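You operate a simulated robot arm through the tools that you are given. There is no shell and no other tool. Be economical: measure what you need, move in short steps, check, and stop when the job is done.

The job below is to be done with a simulated robot arm. You get a single attempt, and the scene is never put back.

## Task
Stack the bottle marked "site" from the top of the steel bench on top of the bottle that says "LAB". Fetch the brass nut and set it on top of the black pipe coupling on the top of the steel bench. Fetch the black-capped plug and set it on the black tape roll. Fetch the black threaded pipe and set it on the yellow tape spool. Put one of the relief valves from the top of the steel bench on the blue tape spool. Put the red tape spool on the top of the service cart. Take the red-handled tray on the top of the steel bench and put it away on the left end of the side bench. Put one of the strainer baskets from the top of the steel bench on the yellow card. Stack the black digital gauge from the top of the steel bench on top of the blue digital gauge. Take the silver threaded pipe and put it on the top of the low table. Any order will do. Set down upright: black threaded pipe, relief valve, silver threaded pipe.

Only the result counts: the job must be done as asked and must still hold three seconds after the hand-in. Knocking over, shifting, dropping, spilling or breaking anything else fails it.

## Robot
A 7-joint arm with a two-finger parallel gripper on a trunk, on a base that drives. Base frame: it is fixed to the floor where the robot stands at the start and does not move with it; the origin is under the middle of the robot, x ahead of it, y to its left, z up; the surface under the hand at the start is at about z = 0.866. Readings come in m, degrees, newtons and seconds.
Its first joint turns from -166.0 to 166.0 degrees. Places, roughly: black pipe coupling (6x6x7 cm) [1, 0.4, 0.9]; black tape roll (6x6x2 cm) [0.6, -0.7, 0.9]; black threaded pipe (5x4x6 cm) [0.7, 0.8, 0.9]; black-capped plug (3x3x4 cm) [0.6, 0.5, 0.9]; blue tape spool (6x6x2 cm) [-2.5, 1.1, 1.3]; bottle [0.75, 0, 1]; brass nut (4x5x2 cm) [0.5, 0.3, 0.9]; digital gauge [0.75, -0.75, 1]; left end of the side bench [-3.3, -1.3, 0.8]; red tape spool (6x6x2 cm) [0.9, -0.1, 0.9]; red-handled tray (41x22x6 cm) [1, -0.3, 0.9]; relief valve [0.5, 0.75, 1]; silver threaded pipe (5x4x6 cm) [0.5, -0.6, 0.9]; strainer basket [0.75, -0.25, 1]; top of the low table [1, -2.2, 0.6]; top of the service cart [-0.1, -4, 0.8]; yellow card [0.75, -2.25, 0.5]; yellow tape spool (6x6x2 cm) [0.9, 0.8, 0.9]. Payload 4.4 kg.
The tool frame sits at the grasp point between the pads (the TCP): z along the fingers, y along the line on which they close. The tips reach 0.023 m beyond it. The gripper opens to 0.094 m. The fingers are 0.038 m wide and 0.01 m thick; the gripper's body (0.054 by 0.096 m) begins 0.039 m behind the TCP.
Orientation is told as [roll, pitch, yaw] about the base's x, y, z axes, in that order, counted from this pose: with the fingers straight down and closing along the base's y, the tool's x points along the base's -x, its y along +y and its z along -z.

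## Interface
- The arm moves only by the tool jog_arm. Its argument "steps" is a list of rows, each a list of 3 entries, a list of its own where there are three numbers: the shift along the tool's x, y, z in m, then the turn, a rotation vector about the tool's x, y, z in degrees, then the gripper command, from -1 (shut) to 1 (fully open), values between in proportion. In form: [[[tx, ty, tz], [wx, wy, wz], fingers], ...]. A call has 1 to 10 rows; each row is the pose to reach, as a shift and turn from the pose commanded when the call began, along the tool's axes at that moment. Rows are played at 5 a second. More than 0.05 m and 8.6 degrees between two rows, or a gripper value outside its range, and nothing of the call is played. Where a pose cannot be reached the arm comes as near as it can. A force on the tool above 40 N (or 10 N above the force at the start of the call, whichever is more), or a blocked arm, ends the call early, and 0.2 s more pass. The fingers move at their own pace (about 0.108 m/s each) and stop on an object; they squeeze with about 32 N. The grip force told is the motor's: it shows also when the fingers shut on nothing. Time passes only in rows, and 0.2 s behind the last, so rows that repeat a pose let the fingers close. It gives the time, the measured TCP pose, the force on the tool (base axes), the opening and the grip force at its end, in the units of the frame above (readings bear some noise), with the torque about the TCP (base axes, N m) and any sound that the robot's microphone picked up.
- Cameras (640 x 400 px; columns grow to the right, rows downward): "scene" is now at [0.1732, 0.2365, 1.461]; the picture's right is [-0.01, -1.00, 0.00], its down [-0.61, 0.00, -0.79] and it looks along [0.79, -0.01, -0.61] (base axes); focal length 214 px, centre (320, 200). "wrist" rides on the gripper at [0.086, 0.016, -0.074] in the tool frame; the picture's right is [-0.18, 0.98, 0.00], its down [-0.58, -0.11, -0.81] and it looks along [-0.79, -0.15, 0.59] (tool axes); focal length 243 px, centre (320, 200). There is no depth. A picture from a camera that has moved, and an enlarged one, comes with that camera's place and axes in the base frame and with its lens. The place of the scene camera against the robot may be out by one fixed shift of up to 0.018 m in any direction.
- capture(camera): a new picture of that camera. No time passes.
- base_move(legs): drives the robot by 1 to 6 legs, each [ahead, left, turn to the left] in m, m and degrees, along the robot's own axes; the way and the turn of a leg run together, so that a leg with both is an arc; at most 1.5 m and 180 degrees a leg. The arm and the cameras ride along, it lands a little off, and it stops where it bumps. It gives what a move gives.
- turn_head(pan, tilt): turns the head with the scene camera to pan (to the left, within 120 degrees either way) and tilt (down, from -29 to 69), counted from straight ahead of the robot. It gives what a move gives.
- close_up(camera, box): a new picture of the part [left, top, right, bottom] of that camera's present view, enlarged. No time passes.
- hand_in(): hands the job in; it is judged then, once.

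Work in short steps. Places have to be worked out from the pictures, the camera data and where the tool is seen: move nearer, look again, correct. Check each grasp and each placing, and mend what went wrong. You have 525 turns and 288 pictures in all, those below and enlarged ones among them. Open the gripper and draw the arm clear of the work before you hand the job in, unless the task says otherwise; then end with one line.

The tools are called after "Call:" as name(argument=value, ...) on one line, values as JSON. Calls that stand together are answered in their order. jog_arm: Moves the arm, as the interface text tells. Its arguments: {"type":"object","properties":{"steps":{"type":"array","items":{"type":"array"}}},"required":["steps"]} The other tools are called the same way: base_move (legs) drives the base; turn_head (pan, tilt) turns the head that bears the scene camera; capture (camera) takes a picture; close_up (camera, box) takes an enlarged picture of a part of a camera's view; hand_in () hands the job in.

At the start:

```text
clock: 0.0
ee_pos: [0.6616, -0.3775, 1.298]
orientation: [0.0, 0.0, 0.0]
force: [-0.5, -0.7, 0.7]
moment: [-0.02, 0.04, 0.02]
finger_gap: 0.0943
grasp_force: 0.0
robot x, y, heading: [-0.0006, -0.0004, -0.1]
head pan, tilt: [-0.4, 37.7]
```

scene: 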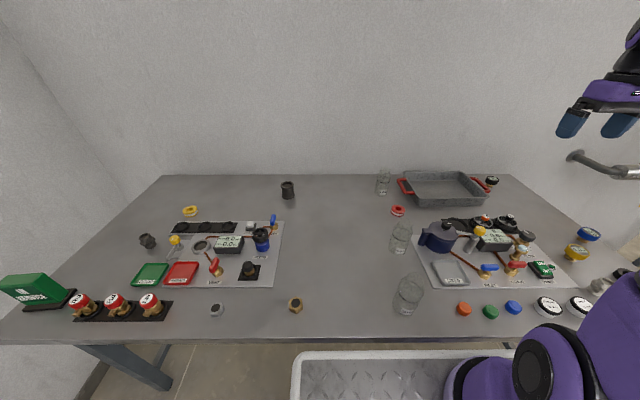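
wrist: 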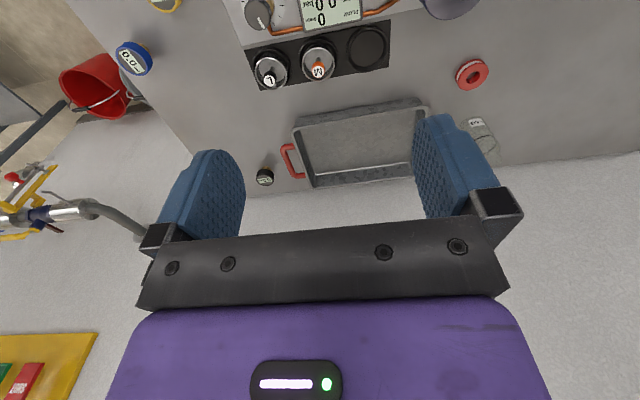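

The overview shows the steel bench with many small parts. I'll enlarge parts of the scene view to identify them.

Call:
close_up(camera="scene", box=[0, 170, 320, 340])

Call:
close_up(camera="scene", box=[360, 160, 640, 330])

```text
2.00 times, centred on (160, 255) of scene
camera zoom: at [0.1732, 0.2365, 1.461], right [-0.01, -1.0, 0.0], down [-0.61, 0.0, -0.79], along [0.79, -0.01, -0.61], focal length 429 px, centre (640, 90)
```

zoom: 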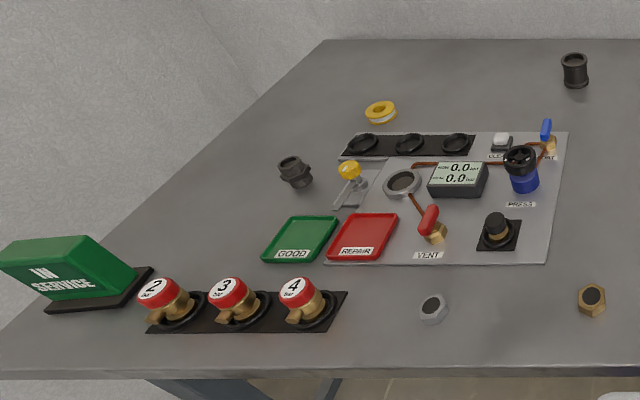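

```text
2.29 times, centred on (500, 245) of scene
camera zoom: at [0.1732, 0.2365, 1.461], right [-0.01, -1.0, 0.0], down [-0.61, 0.0, -0.79], along [0.79, -0.01, -0.61], focal length 490 px, centre (-91, 97)
```

zoom: 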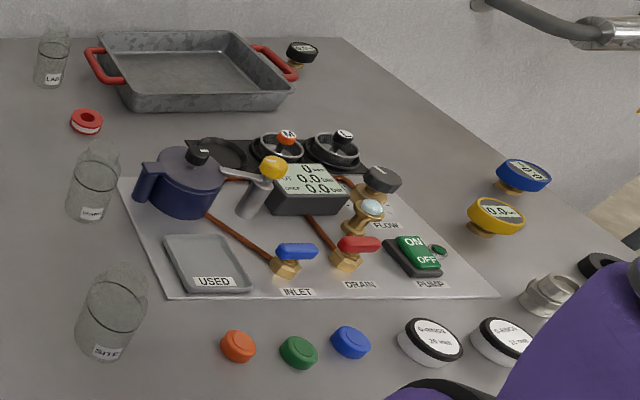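

I'll look down to see the robot base against the bench edge, then look around.

Call:
turn_head(pan=0, tilt=69)

Call:
capture(camera="scene")

```text
clock: 1.0
ee_pos: [0.6624, -0.3786, 1.2981]
orientation: [0.0, 0.1, 0.0]
force: [0.2, -0.3, 0.0]
moment: [-0.02, 0.01, 0.0]
finger_gap: 0.0937
grasp_force: 0.0
robot x, y, heading: [0.0001, -0.0009, 0.0]
head pan, tilt: [0.0, 68.8]
```

```text
283 pictures are left
camera scene: at [0.1427, 0.2371, 1.4216], right [0.0, -1.0, 0.0], down [-0.93, 0.0, -0.36], along [0.36, 0.0, -0.93], focal length 214 px, centre (320, 200)
```

scene: 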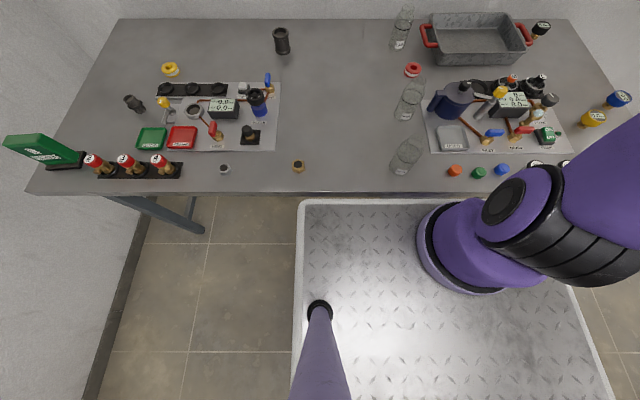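

I need to know where the arm's own axis sits on the platform; I'll pan toward it.

Call:
turn_head(pan=-60, tilt=50)

Call:
capture(camera="scene")

```text
clock: 2.3
ee_pos: [0.661, -0.3778, 1.2973]
orientation: [-0.1, 0.0, 0.1]
force: [0.0, 0.5, -0.6]
moment: [0.0, 0.01, -0.03]
finger_gap: 0.0941
grasp_force: 0.1
robot x, y, heading: [-0.0032, -0.003, 0.1]
head pan, tilt: [-60.0, 50.0]
```

```text
282 pictures are left
camera scene: at [0.1253, 0.1705, 1.4434], right [-0.87, -0.5, 0.0], down [-0.38, 0.66, -0.64], along [0.32, -0.56, -0.77], focal length 214 px, centre (320, 200)
```

scene: 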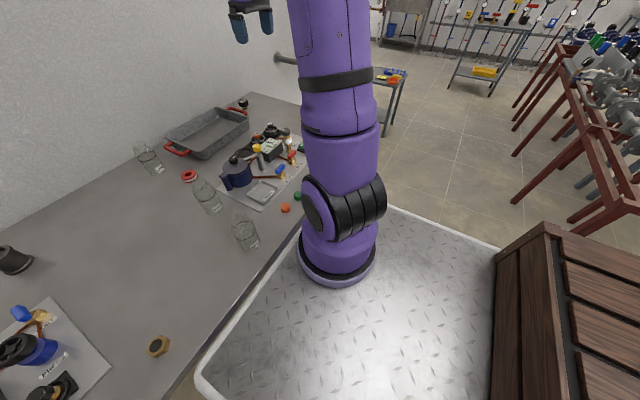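

The arm pedestal seems to be at the front of a platform whose edge sits just short of the bench. I'll back up and shift left so the nut is comfortably ahead, then look again.

Call:
base_move(legs=[[-0.3, 0.0, 0], [0, 0.3, 0]])

Call:
turn_head(pan=0, tilt=45)

Call:
capture(camera="scene")

```text
clock: 6.0
ee_pos: [0.3585, -0.0686, 1.2985]
orientation: [0.0, 0.0, -0.1]
force: [0.6, 0.5, -0.1]
moment: [0.0, 0.0, 0.0]
finger_gap: 0.0941
grasp_force: 0.1
robot x, y, heading: [-0.3034, 0.3081, -0.3]
head pan, tilt: [-60.0, 50.0]
```

```text
clock: 7.3
ee_pos: [0.3581, -0.0688, 1.2984]
orientation: [0.0, 0.0, 0.0]
force: [0.1, 0.7, -1.1]
moment: [0.03, -0.01, 0.0]
finger_gap: 0.0938
grasp_force: 0.1
robot x, y, heading: [-0.3045, 0.3118, -0.1]
head pan, tilt: [0.0, 45.0]
```

```text
281 pictures are left
camera scene: at [-0.1362, 0.5466, 1.4504], right [0.0, -1.0, 0.0], down [-0.71, 0.0, -0.71], along [0.71, 0.0, -0.71], focal length 214 px, centre (320, 200)
```

scene: 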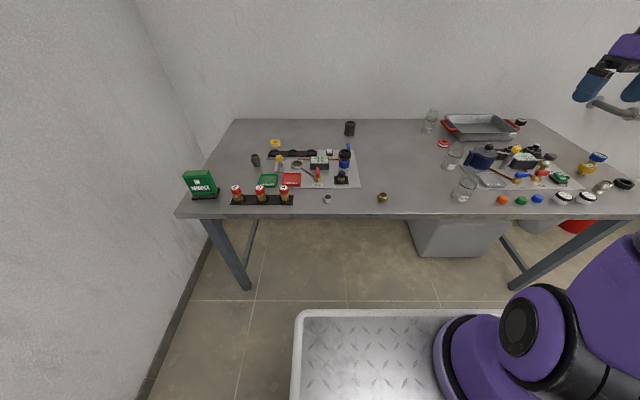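

Nut looks to be near (0.455, 0.305). I'll move above it at about z 1.06.

Call:
jog_arm(steps=[[[-0.02, 0.045, 0], [0, 0, 0], 1], [[-0.04, 0.09, 0], [0, 0, 0], 1], [[-0.06, 0.135, 0], [0, 0, 0], 1], [[-0.08, 0.18, 0], [0, 0, 0], 1], [[-0.09, 0.225, 0], [0, 0, 0], 1], [[-0.097, 0.27, 0.02], [0, 0, 0], 1], [[-0.097, 0.31, 0.05], [0, 0, 0], 1], [[-0.097, 0.34, 0.09], [0, 0, 0], 1], [[-0.097, 0.365, 0.13], [0, 0, 0], 1], [[-0.097, 0.37, 0.175], [0, 0, 0], 1]])

Call:
capture(camera="wrist")

Call:
capture(camera="scene")

```text
clock: 9.5
ee_pos: [0.4558, 0.3022, 1.124]
orientation: [0.0, -0.1, 0.0]
force: [-1.1, 0.5, 0.5]
moment: [0.02, 0.02, -0.03]
finger_gap: 0.0941
grasp_force: 0.1
robot x, y, heading: [-0.3003, 0.3095, -0.1]
head pan, tilt: [0.0, 45.0]
```

```text
280 pictures are left
camera wrist: at [0.3687, 0.3178, 1.1999], right [0.18, 0.98, 0.0], down [0.58, -0.11, 0.81], along [0.79, -0.15, -0.59], focal length 243 px, centre (320, 200)
```

wrist: 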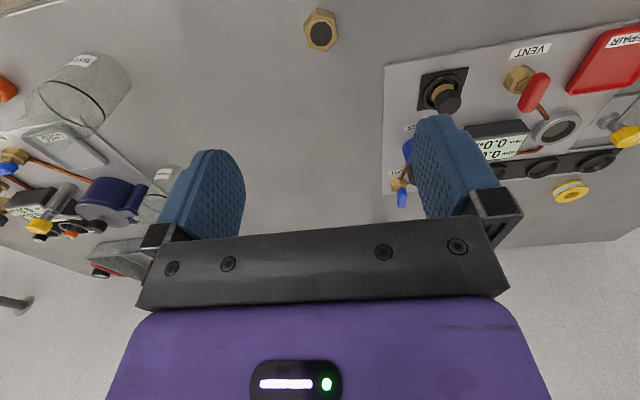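

```text
279 pictures are left
camera scene: at [-0.1367, 0.5466, 1.4505], right [0.0, -1.0, 0.0], down [-0.71, 0.0, -0.71], along [0.71, 0.0, -0.71], focal length 214 px, centre (320, 200)
```

scene: 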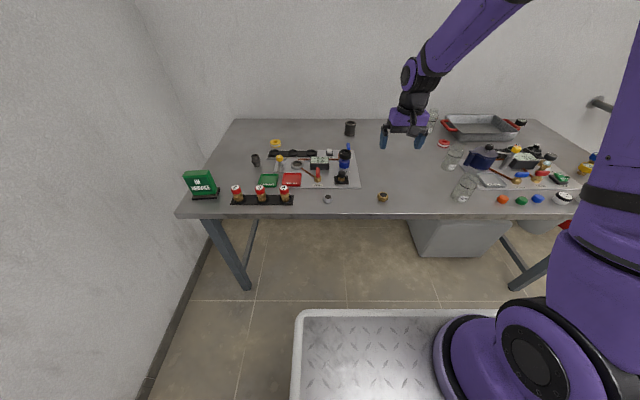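

Nut is straight below, slightly ahead. I'll zoom to see its flats.

Call:
close_up(camera="wrist", box=[270, 0, 370, 62])

```text
6.40 times, centred on (320, 31) of wrist
camera zoom: at [0.3687, 0.3178, 1.1999], right [0.18, 0.98, 0.0], down [0.58, -0.11, 0.81], along [0.79, -0.15, -0.59], focal length 1553 px, centre (320, 1282)
```

zoom: 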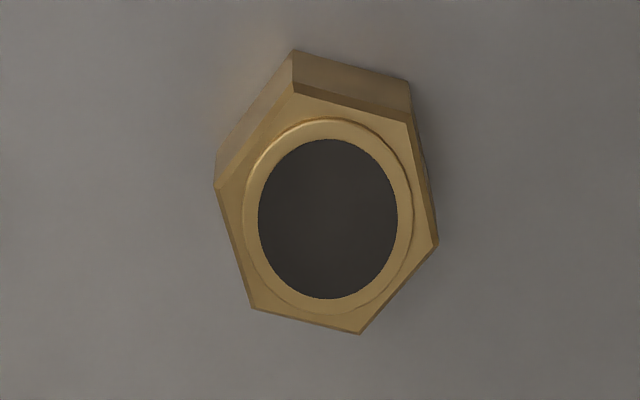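

Nut top centre is about (0.476, 0.298), flats nearly along x (rotated ~6°). I'll align over it and descend part way, then check.

Call:
jog_arm(steps=[[[-0.02, -0.004, 0.04], [0, 0, -6], 1], [[-0.02, -0.004, 0.085], [0, 0, -6], 1], [[-0.02, -0.004, 0.13], [0, 0, -6], 1], [[-0.02, -0.004, 0.17], [0, 0, -6], 1], [[-0.02, -0.004, 0.17], [0, 0, -6], 1]])

Call:
capture(camera="wrist")

```text
clock: 10.7
ee_pos: [0.4726, 0.2981, 0.9504]
orientation: [0.0, 0.0, 5.9]
force: [0.3, -0.2, 0.1]
moment: [-0.01, 0.0, -0.01]
finger_gap: 0.0939
grasp_force: 0.0
robot x, y, heading: [-0.3022, 0.3112, 0.1]
head pan, tilt: [0.0, 45.0]
```

```text
277 pictures are left
camera wrist: at [0.3845, 0.3044, 1.026], right [0.08, 1.0, 0.0], down [0.59, -0.05, 0.81], along [0.8, -0.06, -0.59], focal length 243 px, centre (320, 200)
```

wrist: 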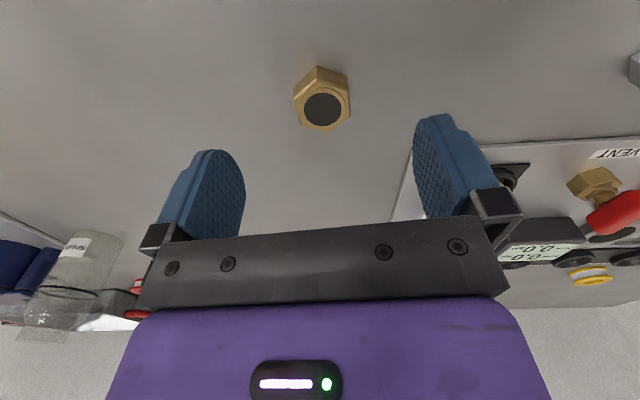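

Well centred. Descend to z≈0.892 and close.

Call:
jog_arm(steps=[[[0, 0, 0.03], [0, 0, 0], 1], [[0, 0, 0.058], [0, 0, 0], 1], [[0, 0, 0.058], [0, 0, 0], -1], [[0, 0, 0.058], [0, 0, 0], -1], [[0, 0, 0.058], [0, 0, 0], -1], [[0, 0, 0.058], [0, 0, 0], -1], [[0, 0, 0.01], [0, 0, 0], -1]])

Call:
capture(camera="wrist")

```text
clock: 12.3
ee_pos: [0.4744, 0.2989, 0.9432]
orientation: [-0.1, 0.1, 6.1]
force: [0.4, 0.4, -1.3]
moment: [-0.01, 0.03, 0.01]
finger_gap: 0.0353
grasp_force: 31.3
robot x, y, heading: [-0.3026, 0.3101, 0.1]
head pan, tilt: [0.0, 45.0]
```

```text
276 pictures are left
camera wrist: at [0.3866, 0.3047, 1.0199], right [0.08, 1.0, 0.0], down [0.59, -0.05, 0.81], along [0.8, -0.06, -0.59], focal length 243 px, centre (320, 200)
```

wrist: 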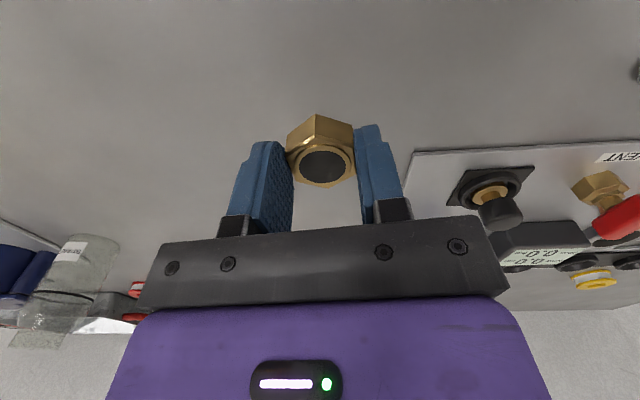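

Grip holds (35 mm). Lift to ~1.15, then drive forward 0.28 m.

Call:
jog_arm(steps=[[[0, 0, -0.045], [0, 0, 0], -1], [[0, 0, -0.09], [0, 0, 0], -1], [[0, 0, -0.135], [0, 0, 0], -1], [[0, 0, -0.18], [0, 0, 0], -1], [[0, 0, -0.21], [0, 0, 0], -1]])

Call:
base_move(legs=[[0.28, 0.0, 0]])

Call:
capture(camera="scene")

Call:
capture(camera="wrist")

```text
clock: 13.5
ee_pos: [0.474, 0.3011, 1.1483]
orientation: [0.0, 0.1, 6.0]
force: [1.0, -0.1, -2.1]
moment: [-0.01, 0.01, 0.02]
finger_gap: 0.0353
grasp_force: 32.1
robot x, y, heading: [-0.303, 0.3097, 0.1]
head pan, tilt: [0.0, 45.0]
```

```text
clock: 15.4
ee_pos: [0.7523, 0.3031, 1.1492]
orientation: [-0.1, 0.0, 6.2]
force: [0.2, -0.2, -0.6]
moment: [-0.01, 0.04, 0.01]
finger_gap: 0.0355
grasp_force: 31.7
robot x, y, heading: [-0.0254, 0.3045, 0.2]
head pan, tilt: [0.0, 45.0]
```

```text
275 pictures are left
camera scene: at [0.1409, 0.5477, 1.4504], right [0.0, -1.0, 0.0], down [-0.71, 0.0, -0.71], along [0.71, 0.0, -0.71], focal length 214 px, centre (320, 200)
```

scene: 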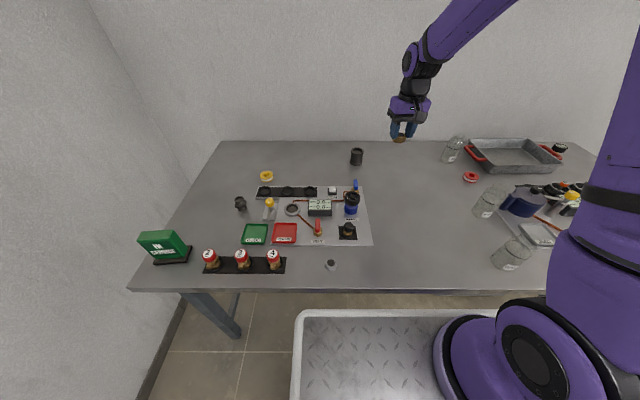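

```text
274 pictures are left
camera wrist: at [0.6645, 0.3094, 1.225], right [0.08, 1.0, 0.0], down [0.59, -0.05, 0.81], along [0.8, -0.06, -0.59], focal length 243 px, centre (320, 200)
```

wrist: 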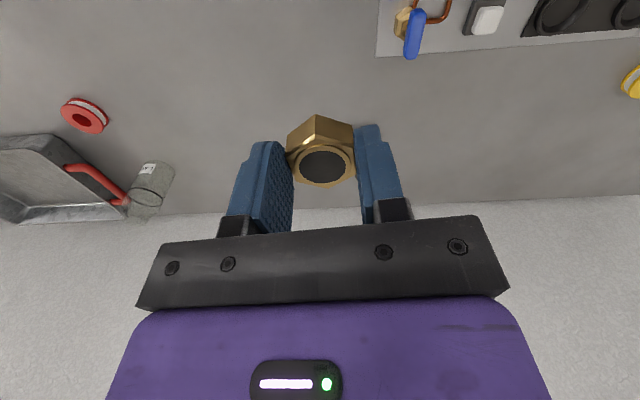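

Coupling estimated near (0.982, 0.372). Move the nut over it at z≈1.10 and look.

Call:
jog_arm(steps=[[[-0.04, 0.008, 0], [0, 0, 0], -1], [[-0.08, 0.016, 0], [0, 0, 0], -1], [[-0.12, 0.024, 0.01], [0, 0, 0], -1], [[-0.16, 0.032, 0.02], [0, 0, 0], -1], [[-0.2, 0.04, 0.03], [0, 0, 0], -1], [[-0.234, 0.046, 0.045], [0, 0, 0], -1], [[-0.234, 0.046, 0.045], [0, 0, 0], -1]])

Call:
capture(camera="wrist")

```text
clock: 17.1
ee_pos: [0.9793, 0.371, 1.1038]
orientation: [0.0, 0.0, 6.3]
force: [-0.4, -0.1, -0.6]
moment: [-0.01, -0.03, 0.01]
finger_gap: 0.0357
grasp_force: 31.7
robot x, y, heading: [-0.0267, 0.3118, 0.5]
head pan, tilt: [0.0, 45.0]
```

```text
273 pictures are left
camera wrist: at [0.8912, 0.3792, 1.1796], right [0.08, 1.0, 0.0], down [0.59, -0.05, 0.81], along [0.8, -0.06, -0.59], focal length 243 px, centre (320, 200)
```

wrist: 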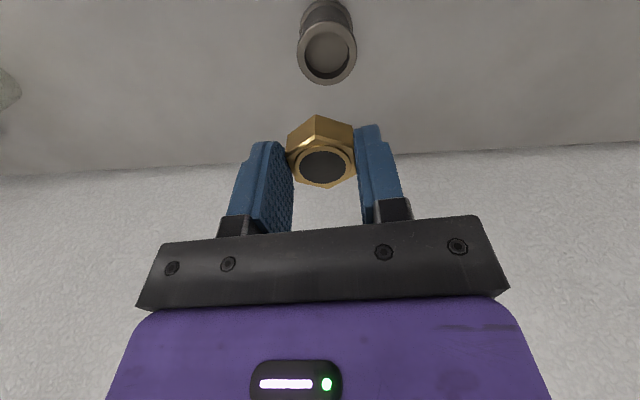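

Coupling top is around (0.992, 0.378). Shift about 17 mm forward, descend to z≈0.99 and check.

Call:
jog_arm(steps=[[[-0.0175, 0.003, 0.03], [0, 0, 0], -1], [[-0.0175, 0.003, 0.07], [0, 0, 0], -1], [[-0.0175, 0.003, 0.11], [0, 0, 0], -1], [[-0.0175, 0.003, 0.11], [0, 0, 0], -1]])

Call:
capture(camera="wrist")

```text
clock: 18.1
ee_pos: [0.9977, 0.3775, 0.9945]
orientation: [0.0, 0.0, 6.2]
force: [-0.2, -0.5, -0.6]
moment: [-0.01, -0.05, -0.01]
finger_gap: 0.0355
grasp_force: 31.7
robot x, y, heading: [-0.0272, 0.313, 0.3]
head pan, tilt: [0.0, 45.0]
```

```text
272 pictures are left
camera wrist: at [0.91, 0.3832, 1.0698], right [0.08, 1.0, 0.0], down [0.59, -0.05, 0.81], along [0.8, -0.06, -0.59], focal length 243 px, centre (320, 200)
```

wrist: 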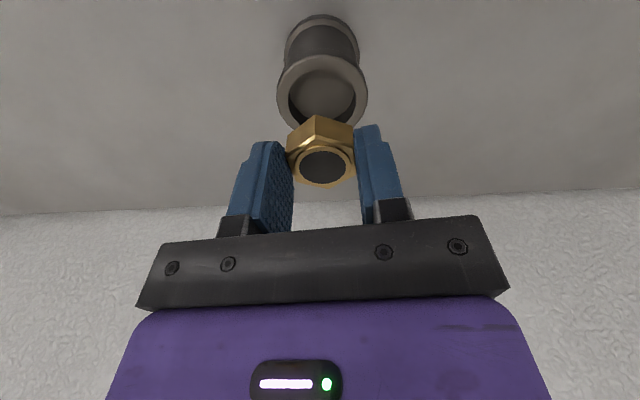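

Let me zoom on the coupling's mouth to judge whether the nut bridges it.

Call:
close_up(camera="wrist", box=[260, 5, 385, 195])

```text
2.11 times, centred on (322, 100) of wrist
camera zoom: at [0.91, 0.3832, 1.0698], right [0.08, 1.0, 0.0], down [0.59, -0.05, 0.81], along [0.8, -0.06, -0.59], focal length 511 px, centre (315, 410)
```

zoom: 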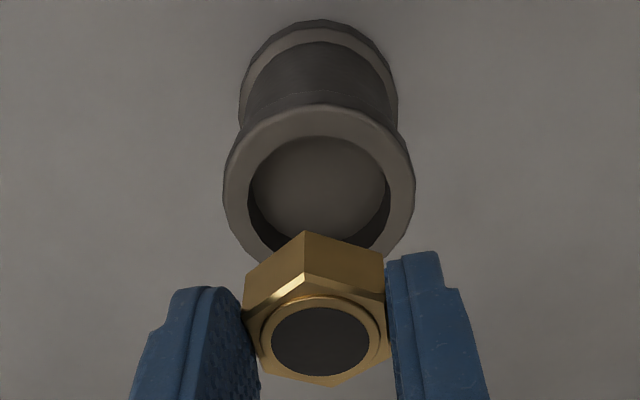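

Recess slightly larger than the nut, so I'll centre it carefully: shift back ~3 mm, lower to just above the rim and compare.

Call:
jog_arm(steps=[[[0.003, 0, 0.012], [0, 0, 0], -1], [[0.003, 0, 0.022], [0, 0, 0], -1], [[0.003, 0, 0.022], [0, 0, 0], -1]])

Call:
close_up(camera="wrist", box=[240, 60, 400, 215])

```text
clock: 18.9
ee_pos: [0.9953, 0.3772, 0.9718]
orientation: [0.0, 0.0, 6.2]
force: [-0.1, 0.2, -1.3]
moment: [-0.03, 0.01, 0.02]
finger_gap: 0.0355
grasp_force: 31.7
robot x, y, heading: [-0.0266, 0.31, 0.1]
head pan, tilt: [0.0, 45.0]
```

```text
2.58 times, centred on (320, 138) of wrist
camera zoom: at [0.9071, 0.3844, 1.0479], right [0.08, 1.0, 0.0], down [0.59, -0.05, 0.81], along [0.8, -0.06, -0.59], focal length 626 px, centre (320, 361)
```

zoom: 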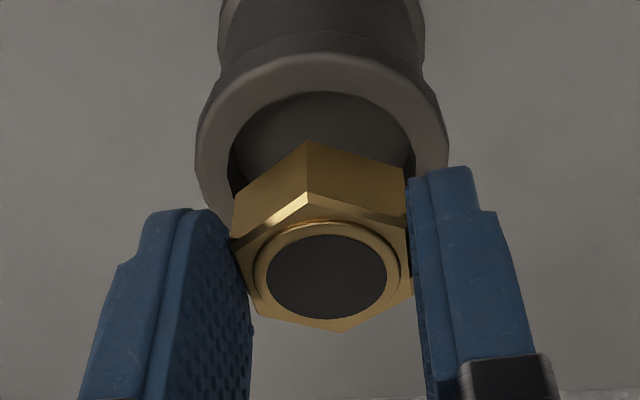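

Alignment looks within ~2 mm. Lower to just at the rim and release.

Call:
jog_arm(steps=[[[0.0015, 0, 0.005], [0, 0, 0], -1], [[0.0015, 0, 0.009], [0, 0, 0], -1], [[0.0015, 0, 0.009], [0, 0, 0], -1]])

Call:
close_up(camera="wrist", box=[240, 60, 400, 215])

```text
clock: 19.6
ee_pos: [0.9939, 0.3778, 0.9625]
orientation: [0.0, 0.0, 6.2]
force: [0.3, -0.5, -0.6]
moment: [0.0, 0.0, -0.01]
finger_gap: 0.0355
grasp_force: 32.4
robot x, y, heading: [-0.0242, 0.3059, 0.3]
head pan, tilt: [0.0, 45.0]
```

```text
2.58 times, centred on (320, 138) of wrist
camera zoom: at [0.9052, 0.3845, 1.0385], right [0.08, 1.0, 0.0], down [0.59, -0.05, 0.81], along [0.8, -0.06, -0.59], focal length 626 px, centre (320, 361)
```

zoom: 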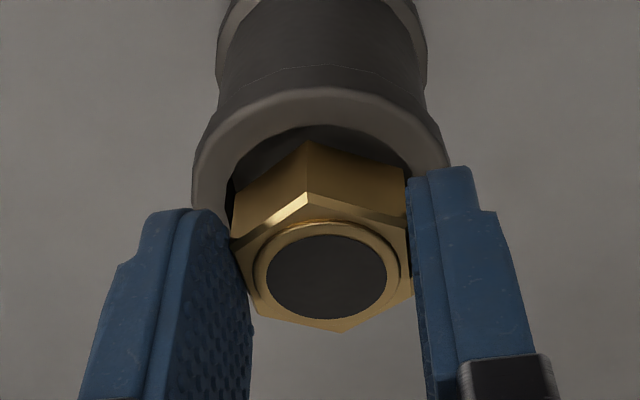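

No contact yet. Lower another few mm with force watch.

Call:
jog_arm(steps=[[[0, 0, 0.002], [0, 0, 0], -1], [[0, 0, 0.004], [0, 0, 0], -1], [[0, 0, 0.004], [0, 0, 0], -1]])

Call:
close_up(camera="wrist", box=[240, 60, 400, 215])

```text
clock: 20.4
ee_pos: [0.9931, 0.3789, 0.9613]
orientation: [0.0, -0.2, 6.3]
force: [-4.1, -2.7, 23.9]
moment: [-0.06, 0.08, -0.05]
finger_gap: 0.0354
grasp_force: 32.2
robot x, y, heading: [-0.027, 0.307, 0.3]
head pan, tilt: [0.0, 45.0]
```

```text
2.58 times, centred on (320, 138) of wrist
camera zoom: at [0.905, 0.385, 1.0369], right [0.08, 1.0, 0.0], down [0.59, -0.05, 0.81], along [0.81, -0.06, -0.59], focal length 626 px, centre (320, 361)
```

zoom: 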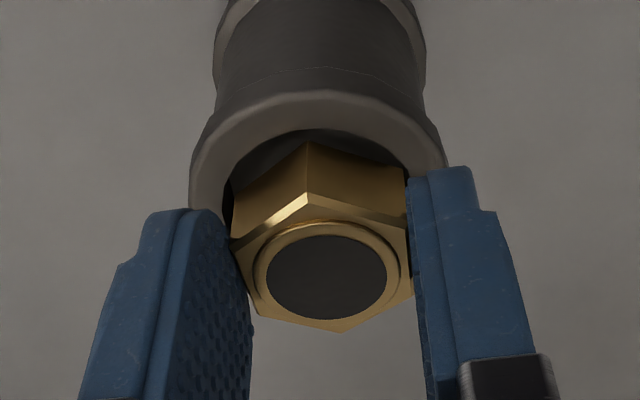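

Contact (24 N up). Ease up 2 mm, open, and rise.

Call:
jog_arm(steps=[[[0, 0, -0.0025], [0, 0, 0], -1], [[0, 0, -0.0025], [0, 0, 0], -0.1], [[0, 0, -0.0025], [0, 0, 0], 0.2], [[0, 0, -0.0025], [0, 0, 0], 0.2], [[0, 0, -0.04], [0, 0, 0], 0.2], [[0, 0, -0.08], [0, 0, 0], 0.2], [[0, 0, -0.12], [0, 0, 0], 1]])

Call:
close_up(camera="wrist", box=[240, 0, 400, 155])

```text
clock: 22.1
ee_pos: [0.9939, 0.3769, 1.0792]
orientation: [0.0, -0.1, 6.2]
force: [-0.6, 0.6, -0.3]
moment: [0.0, 0.04, 0.0]
finger_gap: 0.0939
grasp_force: 0.0
robot x, y, heading: [-0.0301, 0.308, 0.0]
head pan, tilt: [0.0, 45.0]
```

```text
2.58 times, centred on (320, 78) of wrist
camera zoom: at [0.9057, 0.3825, 1.155], right [0.08, 1.0, 0.0], down [0.59, -0.05, 0.81], along [0.8, -0.06, -0.59], focal length 626 px, centre (320, 516)
```

zoom: 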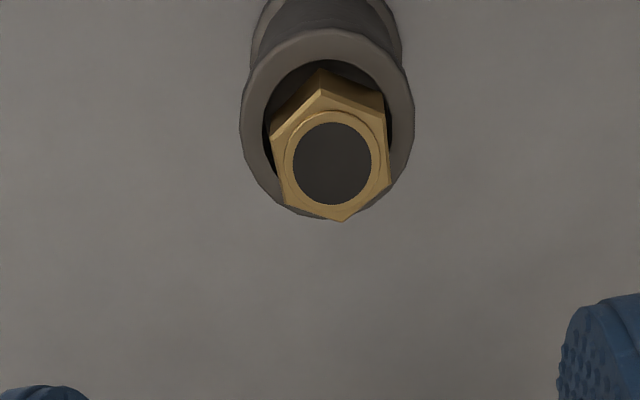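

Nut sits well on the coupling. Next the black threaded pipe, near (0.687, 0.825); move over there at z≈1.1.

Call:
jog_arm(steps=[[[0.02, 0.04, -0.01], [0, 0, 0], 1], [[0.045, 0.082, -0.02], [0, 0, 0], 1], [[0.07, 0.124, -0.02], [0, 0, 1], 1], [[0.093, 0.166, -0.02], [0, 0, 2], 1], [[0.117, 0.208, -0.02], [0, 0, 3], 1], [[0.14, 0.25, -0.02], [0, 0, 4], 1], [[0.164, 0.292, -0.02], [0, 0, 5], 1], [[0.187, 0.334, -0.02], [0, 0, 6], 1], [[0.21, 0.376, -0.02], [0, 0, 6.2], 1], [[0.23, 0.42, -0.02], [0, 0, 6.2], 1]])

Call:
capture(camera="wrist")

```text
clock: 24.2
ee_pos: [0.7179, 0.7679, 1.0991]
orientation: [0.1, 0.1, -0.1]
force: [1.5, -0.6, -0.1]
moment: [0.07, 0.07, 0.0]
finger_gap: 0.0942
grasp_force: 0.0
robot x, y, heading: [-0.0292, 0.3078, -0.0]
head pan, tilt: [0.0, 45.0]
```

```text
266 pictures are left
camera wrist: at [0.6316, 0.7834, 1.1743], right [0.19, 0.98, 0.0], down [0.58, -0.11, 0.81], along [0.79, -0.15, -0.59], focal length 243 px, centre (320, 200)
```

wrist: 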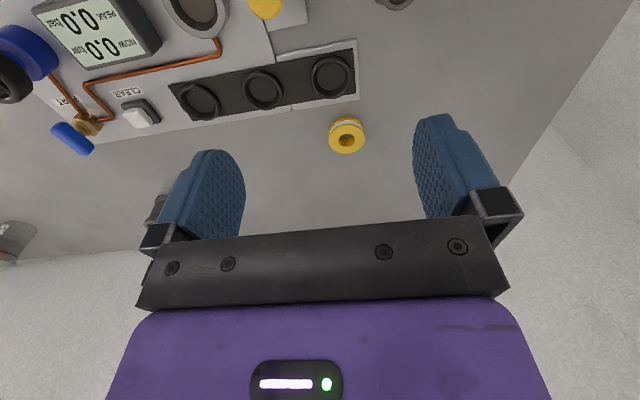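

Yellow spool at ≈(0.864, 0.778). Move over the black pipe.

Call:
jog_arm(steps=[[[0.02, 0.03, 0], [0, 0, 0], 1], [[0.035, 0.06, 0], [0, 0, 0], 1], [[0.035, 0.06, 0], [0, 0, 0], 1]])

Call:
capture(camera="wrist")

Call:
close_up(camera="wrist", box=[240, 0, 400, 100])

```text
clock: 25.1
ee_pos: [0.6806, 0.8283, 1.1]
orientation: [0.0, 0.1, 0.0]
force: [0.5, 1.0, 0.2]
moment: [0.01, -0.01, 0.0]
finger_gap: 0.0938
grasp_force: 0.0
robot x, y, heading: [-0.0307, 0.3093, 0.0]
head pan, tilt: [0.0, 45.0]
```

```text
265 pictures are left
camera wrist: at [0.5943, 0.8449, 1.1745], right [0.18, 0.98, 0.0], down [0.58, -0.11, 0.81], along [0.79, -0.15, -0.59], focal length 243 px, centre (320, 200)
```

wrist: 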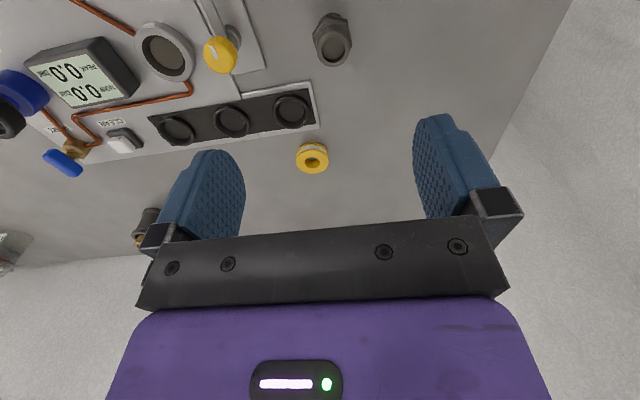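

```text
4.00 times, centred on (320, 50) of wrist
camera zoom: at [0.5943, 0.8449, 1.1745], right [0.18, 0.98, 0.0], down [0.58, -0.11, 0.81], along [0.79, -0.15, -0.59], focal length 970 px, centre (320, 800)
```

zoom: 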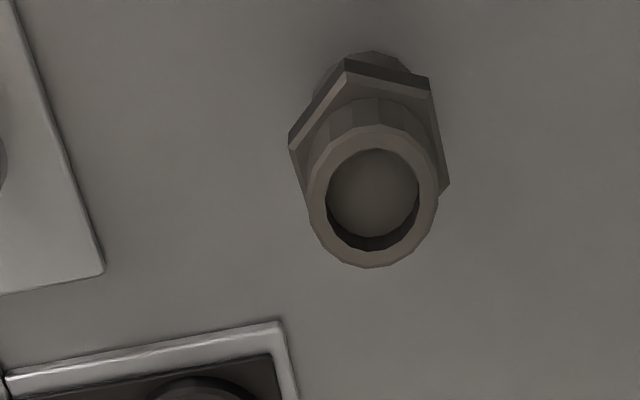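

Pipe stands at ≈(0.694, 0.838), hex flats nearly facing y. Align and descend to z≈1.0, then re-check.

Call:
jog_arm(steps=[[[-0.0135, 0.0095, 0.03], [0, 0, -3], 1], [[-0.0135, 0.0095, 0.07], [0, 0, -3], 1], [[-0.0135, 0.0095, 0.11], [0, 0, -3], 1], [[-0.0135, 0.0095, 0.11], [0, 0, -3], 1]])

Call:
capture(camera="wrist")

```text
clock: 26.1
ee_pos: [0.6952, 0.8373, 0.9872]
orientation: [0.0, 0.0, 3.0]
force: [-1.4, 0.0, -0.4]
moment: [-0.02, 0.0, -0.01]
finger_gap: 0.094
grasp_force: 0.0
robot x, y, heading: [-0.0246, 0.3085, 0.5]
head pan, tilt: [0.0, 45.0]
```

```text
263 pictures are left
camera wrist: at [0.6078, 0.8485, 1.0629], right [0.13, 0.99, 0.0], down [0.59, -0.08, 0.81], along [0.8, -0.11, -0.59], focal length 243 px, centre (320, 200)
```

wrist: 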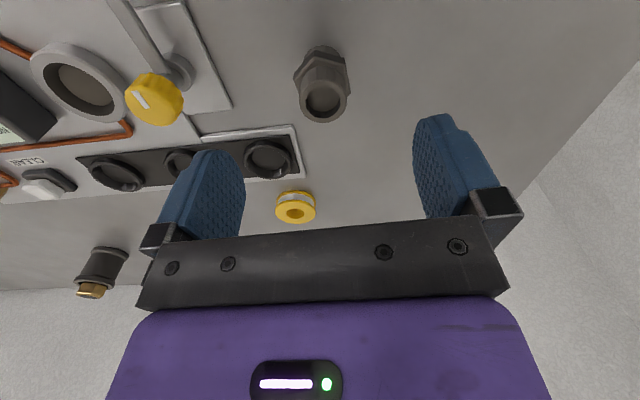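

Centred within ~3 mm. Descend and close on the hex.

Call:
jog_arm(steps=[[[0.003, 0.003, 0.03], [0, 0, 0], 1], [[0.003, 0.003, 0.06], [0, 0, 0], 1], [[0.003, 0.003, 0.088], [0, 0, 0], 1], [[0.003, 0.003, 0.088], [0, 0, 0], -1], [[0.003, 0.003, 0.088], [0, 0, 0], -1], [[0.003, 0.003, 0.088], [0, 0, 0], -1], [[0.003, 0.003, 0.088], [0, 0, 0], -1], [[0.003, 0.003, 0.06], [0, 0, 0], -1], [[0.003, 0.003, 0.02], [0, 0, 0], -1]])

Call:
capture(camera="wrist")

```text
clock: 28.1
ee_pos: [0.6922, 0.8434, 0.9715]
orientation: [0.0, 0.0, 2.9]
force: [0.6, -0.1, -1.9]
moment: [0.02, 0.0, -0.02]
finger_gap: 0.0422
grasp_force: 32.0
robot x, y, heading: [-0.0271, 0.3137, 0.2]
head pan, tilt: [0.0, 45.0]
```

```text
262 pictures are left
camera wrist: at [0.6051, 0.8551, 1.0472], right [0.13, 0.99, 0.0], down [0.59, -0.08, 0.81], along [0.8, -0.11, -0.59], focal length 243 px, centre (320, 200)
```

wrist: 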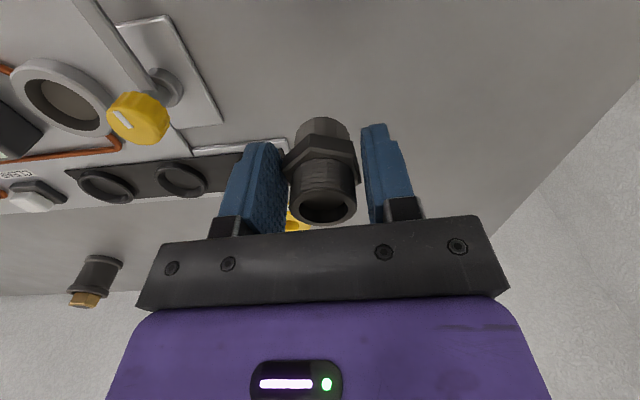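

Pipe held (42 mm); its axis is ~6 mm ahead of the TCP. Move over the yellow spool (~(0.863,0.780)) at z≈1.02.

Call:
jog_arm(steps=[[[0, 0, -0.05], [0, 0, 0], -1], [[-0.03, -0.015, -0.06], [0, 0, 0], -1], [[-0.07, -0.032, -0.06], [0, 0, 0], -1], [[-0.11, -0.05, -0.06], [0, 0, 0], -1], [[-0.145, -0.066, -0.06], [0, 0, 0], -1], [[-0.1614, -0.0735, -0.05], [0, 0, 0], -1], [[-0.1614, -0.0735, -0.05], [0, 0, 0], -1]])

Call:
capture(camera="wrist")

```text
clock: 29.6
ee_pos: [0.8585, 0.7763, 1.0204]
orientation: [-0.1, -0.1, 3.0]
force: [-1.1, 1.0, -1.1]
moment: [-0.02, 0.04, -0.02]
finger_gap: 0.0422
grasp_force: 32.4
robot x, y, heading: [-0.0286, 0.3103, 0.4]
head pan, tilt: [0.0, 45.0]
```

```text
261 pictures are left
camera wrist: at [0.771, 0.787, 1.0965], right [0.13, 0.99, 0.0], down [0.59, -0.08, 0.81], along [0.8, -0.11, -0.59], focal length 243 px, centre (320, 200)
```

wrist: 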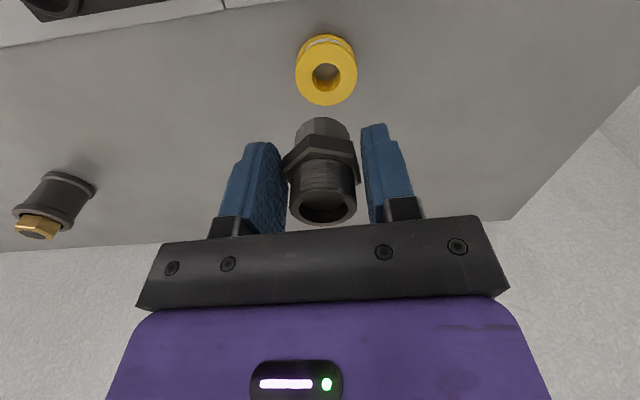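

Spool centre is now ≈(0.874, 0.779); shift 9 mm ahead and lower to just above it.

Call:
jog_arm(steps=[[[-0.0095, 0.001, 0.03], [0, 0, 0], -1], [[-0.0095, 0.001, 0.06], [0, 0, 0], -1], [[-0.0095, 0.001, 0.088], [0, 0, 0], -1], [[-0.0095, 0.001, 0.088], [0, 0, 0], -1]])

Call:
close_up(camera="wrist", box=[220, 60, 420, 240])

```text
clock: 30.6
ee_pos: [0.8684, 0.7801, 0.9304]
orientation: [0.0, 0.0, 3.0]
force: [0.2, -0.2, -0.9]
moment: [-0.02, 0.03, 0.01]
finger_gap: 0.042
grasp_force: 31.7
robot x, y, heading: [-0.0263, 0.3081, 0.2]
head pan, tilt: [0.0, 45.0]
```

```text
2.22 times, centred on (320, 150) of wrist
camera zoom: at [0.7811, 0.7907, 1.0068], right [0.13, 0.99, 0.0], down [0.59, -0.08, 0.81], along [0.8, -0.11, -0.59], focal length 539 px, centre (320, 311)
```

zoom: 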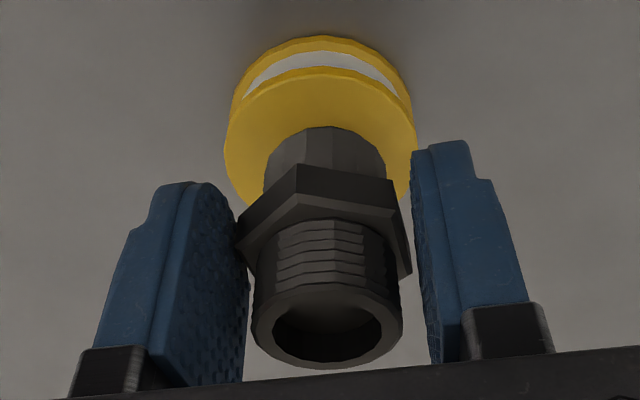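

Nearly concentric. Lower onto it (2 mm forward) and watch for contact.

Call:
jog_arm(steps=[[[-0.002, -0.001, 0.005], [0, 0, 0], -1], [[-0.002, -0.001, 0.009], [0, 0, 0], -1], [[-0.002, -0.001, 0.0125], [0, 0, 0], -1], [[-0.002, -0.001, 0.0125], [0, 0, 0], -1]])

```text
clock: 31.6
ee_pos: [0.8697, 0.7797, 0.9211]
orientation: [0.3, -0.2, 3.0]
force: [1.3, -1.8, 12.2]
moment: [-0.07, -0.15, 0.02]
finger_gap: 0.0421
grasp_force: 31.6
robot x, y, heading: [-0.0275, 0.3093, 0.1]
head pan, tilt: [0.0, 45.0]
```

Contact. Ease up, open, rise.

Call:
jog_arm(steps=[[[0, 0, -0.0025], [0, 0, 0], -1], [[0, 0, -0.0025], [0, 0, 0], 0.1], [[0, 0, -0.0025], [0, 0, 0], 0.5], [[0, 0, -0.0025], [0, 0, 0], 0.5], [[0, 0, -0.04], [0, 0, 0], 0.5], [[0, 0, -0.08], [0, 0, 0], 0.5], [[0, 0, -0.12], [0, 0, 0], 1]])

Call:
capture(camera="wrist")

```text
clock: 33.2
ee_pos: [0.8726, 0.7764, 1.0411]
orientation: [-0.1, 0.1, 3.0]
force: [0.1, 1.1, 0.5]
moment: [-0.03, 0.0, 0.03]
finger_gap: 0.0941
grasp_force: 0.0
robot x, y, heading: [-0.0255, 0.3066, 0.1]
head pan, tilt: [0.0, 45.0]
```

```text
259 pictures are left
camera wrist: at [0.7856, 0.7881, 1.117], right [0.13, 0.99, 0.0], down [0.59, -0.08, 0.81], along [0.8, -0.11, -0.59], focal length 243 px, centre (320, 200)
```

wrist: 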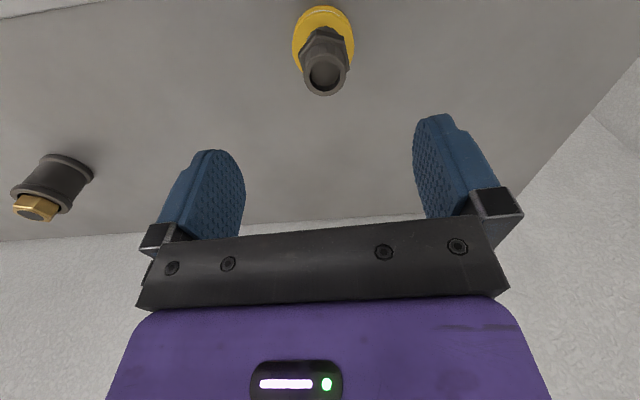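

Pipe is upright on the yellow spool. Next the black-capped plug; raise, back the base 0.2 m, and move over it.

Call:
jog_arm(steps=[[[0, 0, -0.04], [0, 0, 0], 1], [[0, 0, -0.08], [0, 0, 0], 1], [[0, -0.04, -0.1], [0, 0, 1], 1], [[0, -0.085, -0.1], [0, 0, 2], 1], [[0, -0.13, -0.1], [0, 0, 3], 1], [[0, -0.175, -0.1], [0, 0, 3], 1], [[0, -0.22, -0.1], [0, 0, 3], 1], [[0, -0.26, -0.1], [0, 0, 3], 1], [[0, -0.3, -0.1], [0, 0, 3], 1], [[0, -0.33, -0.1], [0, 0, 3], 1]])

Call:
base_move(legs=[[-0.25, 0, 0]])

Call:
capture(camera="scene")

Call:
capture(camera="wrist")

```text
clock: 35.5
ee_pos: [0.8899, 0.4488, 1.1382]
orientation: [0.0, 0.0, 0.1]
force: [-0.7, 0.9, -0.3]
moment: [-0.03, 0.02, 0.0]
finger_gap: 0.0939
grasp_force: 0.0
robot x, y, heading: [-0.0269, 0.3087, 0.4]
head pan, tilt: [0.0, 45.0]
```

```text
clock: 37.3
ee_pos: [0.6418, 0.4507, 1.138]
orientation: [0.1, 0.0, 0.2]
force: [0.1, -0.6, -0.4]
moment: [0.02, 0.02, -0.02]
finger_gap: 0.094
grasp_force: 0.1
robot x, y, heading: [-0.2736, 0.313, 0.5]
head pan, tilt: [0.0, 45.0]
```

```text
258 pictures are left
camera scene: at [-0.1085, 0.5472, 1.4504], right [0.01, -1.0, 0.0], down [-0.71, -0.01, -0.71], along [0.71, 0.01, -0.71], focal length 214 px, centre (320, 200)
```

scene: 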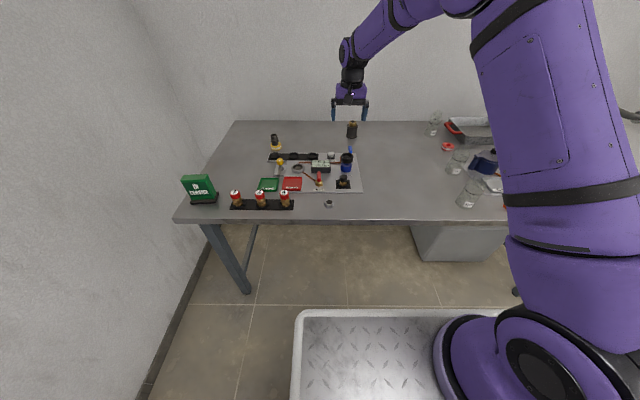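

```text
257 pictures are left
camera wrist: at [0.5542, 0.4663, 1.2148], right [0.18, 0.98, 0.0], down [0.58, -0.11, 0.81], along [0.79, -0.15, -0.59], focal length 243 px, centre (320, 200)
```

wrist: 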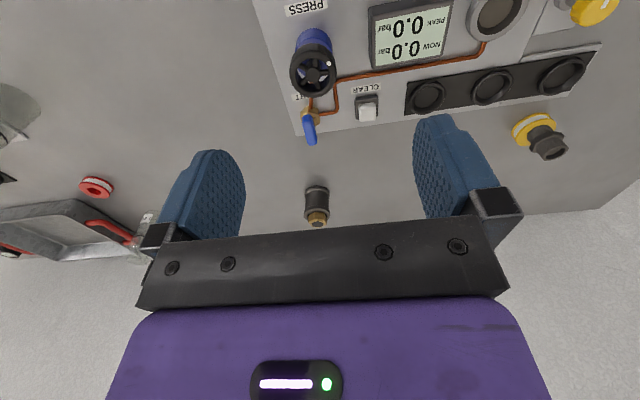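

Move back ~8 cm to get over the plug.

Call:
jog_arm(steps=[[[0.04, -0.005, 0], [0, 0, 0], 1], [[0.08, -0.01, 0], [0, 0, 0], 1], [[0.08, -0.01, 0], [0, 0, 0], 1]])

Call:
capture(camera="wrist")

Call:
close_up(camera="wrist", box=[250, 0, 410, 100])

```text
clock: 38.1
ee_pos: [0.561, 0.4387, 1.135]
orientation: [0.0, 0.0, 0.2]
force: [1.1, -0.6, -0.1]
moment: [0.01, 0.03, 0.0]
finger_gap: 0.0941
grasp_force: 0.1
robot x, y, heading: [-0.2731, 0.3103, 0.3]
head pan, tilt: [0.0, 45.0]
```

```text
256 pictures are left
camera wrist: at [0.4743, 0.454, 1.2116], right [0.18, 0.98, 0.0], down [0.58, -0.11, 0.81], along [0.79, -0.15, -0.59], focal length 243 px, centre (320, 200)
```

wrist: 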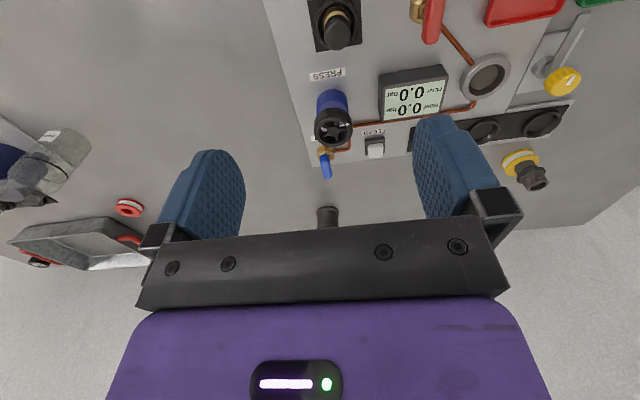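

```text
4.00 times, centred on (330, 50) of wrist
camera zoom: at [0.4743, 0.454, 1.2116], right [0.18, 0.98, 0.0], down [0.58, -0.11, 0.81], along [0.79, -0.15, -0.59], focal length 970 px, centre (280, 800)
```

zoom: 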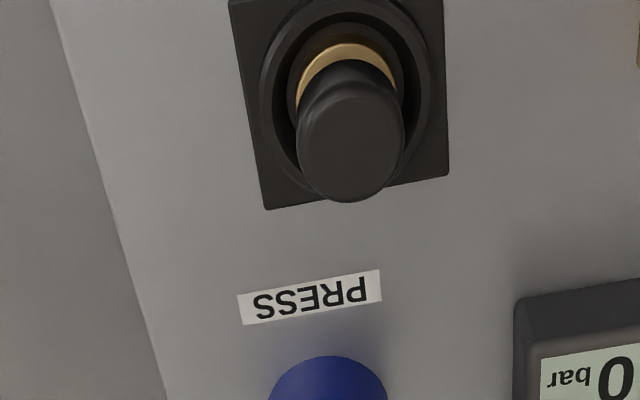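

Plug at ≈(0.583, 0.452). Align and descend to z≈1.0.

Call:
jog_arm(steps=[[[-0.022, 0.013, 0.04], [0, 0, 0], 1], [[-0.022, 0.013, 0.08], [0, 0, 0], 1], [[-0.022, 0.013, 0.135], [0, 0, 0], 1], [[-0.022, 0.013, 0.135], [0, 0, 0], 1]])

Call:
capture(camera="wrist")

```text
refused: row 3 steps farther than a row can; nothing moved
```

```text
254 pictures are left
camera wrist: at [0.4743, 0.454, 1.2116], right [0.18, 0.98, 0.0], down [0.58, -0.11, 0.81], along [0.79, -0.15, -0.59], focal length 243 px, centre (320, 200)
```

wrist: 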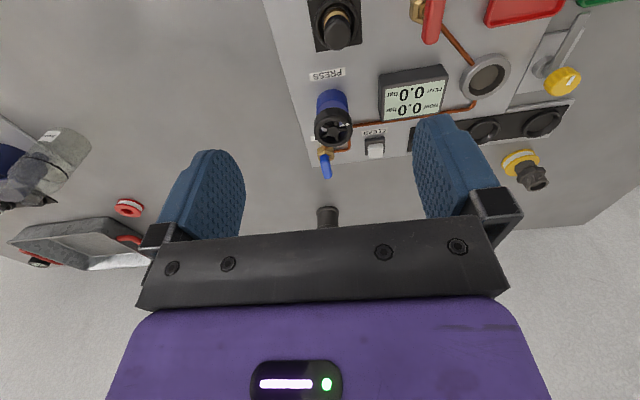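

Row too large; resend with smaller steps.

Call:
jog_arm(steps=[[[-0.022, 0.013, 0.035], [0, 0, 0], 1], [[-0.022, 0.013, 0.08], [0, 0, 0], 1], [[-0.022, 0.013, 0.125], [0, 0, 0], 1], [[-0.022, 0.013, 0.135], [0, 0, 0], 1]])

Call:
capture(camera="wrist")

Call:
close_up(camera="wrist", box=[240, 40, 400, 140])

```text
clock: 39.1
ee_pos: [0.5791, 0.4552, 0.9998]
orientation: [0.0, 0.0, 0.4]
force: [-0.1, -0.7, 1.2]
moment: [-0.02, 0.0, -0.01]
finger_gap: 0.0942
grasp_force: 0.0
robot x, y, heading: [-0.2769, 0.3104, 0.4]
head pan, tilt: [0.0, 45.0]
```

```text
253 pictures are left
camera wrist: at [0.4929, 0.4706, 1.0758], right [0.18, 0.98, 0.0], down [0.58, -0.11, 0.81], along [0.79, -0.15, -0.59], focal length 243 px, centre (320, 200)
```

wrist: 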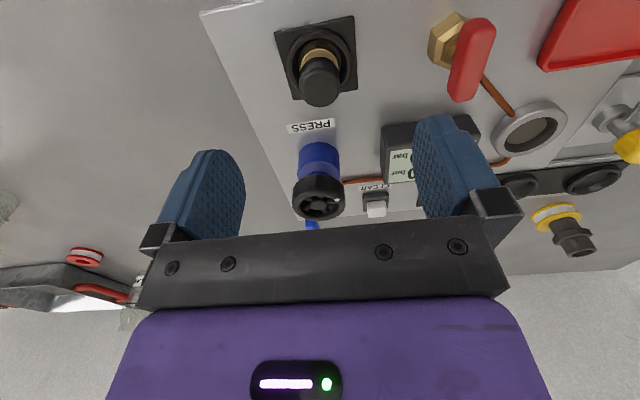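

```text
4.00 times, centred on (320, 90) of wrist
camera zoom: at [0.4929, 0.4706, 1.0758], right [0.18, 0.98, 0.0], down [0.58, -0.11, 0.81], along [0.79, -0.15, -0.59], focal length 970 px, centre (320, 640)
```

zoom: 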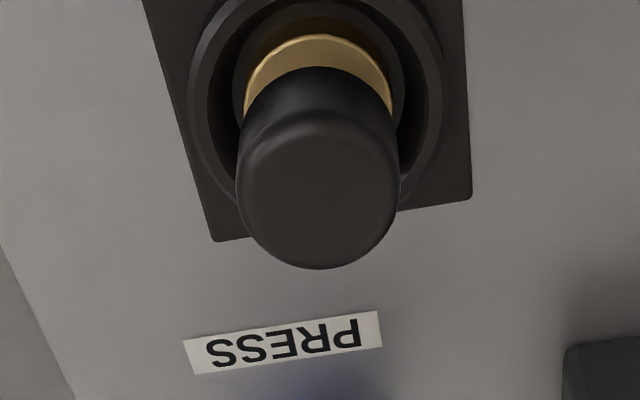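

Cap top at z≈0.908, dia ≈2.9 cm. Grip the cap with tips at ≈0.891, above the cup ring.

Call:
jog_arm(steps=[[[-0.003, -0.0015, 0.04], [0, 0, 0], 1], [[-0.003, -0.0015, 0.08], [0, 0, 0], 1], [[-0.003, -0.0015, 0.086], [0, 0, 0], 1], [[-0.003, -0.0015, 0.086], [0, 0, 0], -1], [[-0.003, -0.0015, 0.086], [0, 0, 0], -1], [[-0.003, -0.0015, 0.086], [0, 0, 0], -1], [[-0.003, -0.0015, 0.086], [0, 0, 0], -1]])

Call:
capture(camera="wrist")

```text
clock: 40.7
ee_pos: [0.5847, 0.4543, 0.9154]
orientation: [-0.1, -0.1, 0.3]
force: [-0.1, 0.1, 0.0]
moment: [0.02, 0.0, 0.01]
finger_gap: 0.0284
grasp_force: 31.9
robot x, y, heading: [-0.275, 0.3092, 0.5]
head pan, tilt: [0.0, 45.0]
```

```text
251 pictures are left
camera wrist: at [0.499, 0.4697, 0.9912], right [0.18, 0.98, 0.0], down [0.58, -0.11, 0.81], along [0.79, -0.15, -0.59], focal length 243 px, centre (320, 200)
```

wrist: 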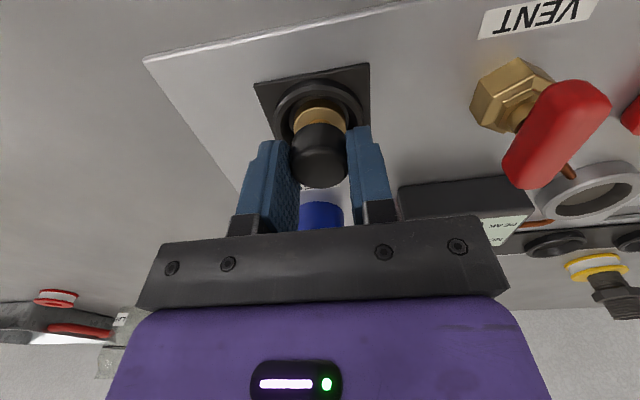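

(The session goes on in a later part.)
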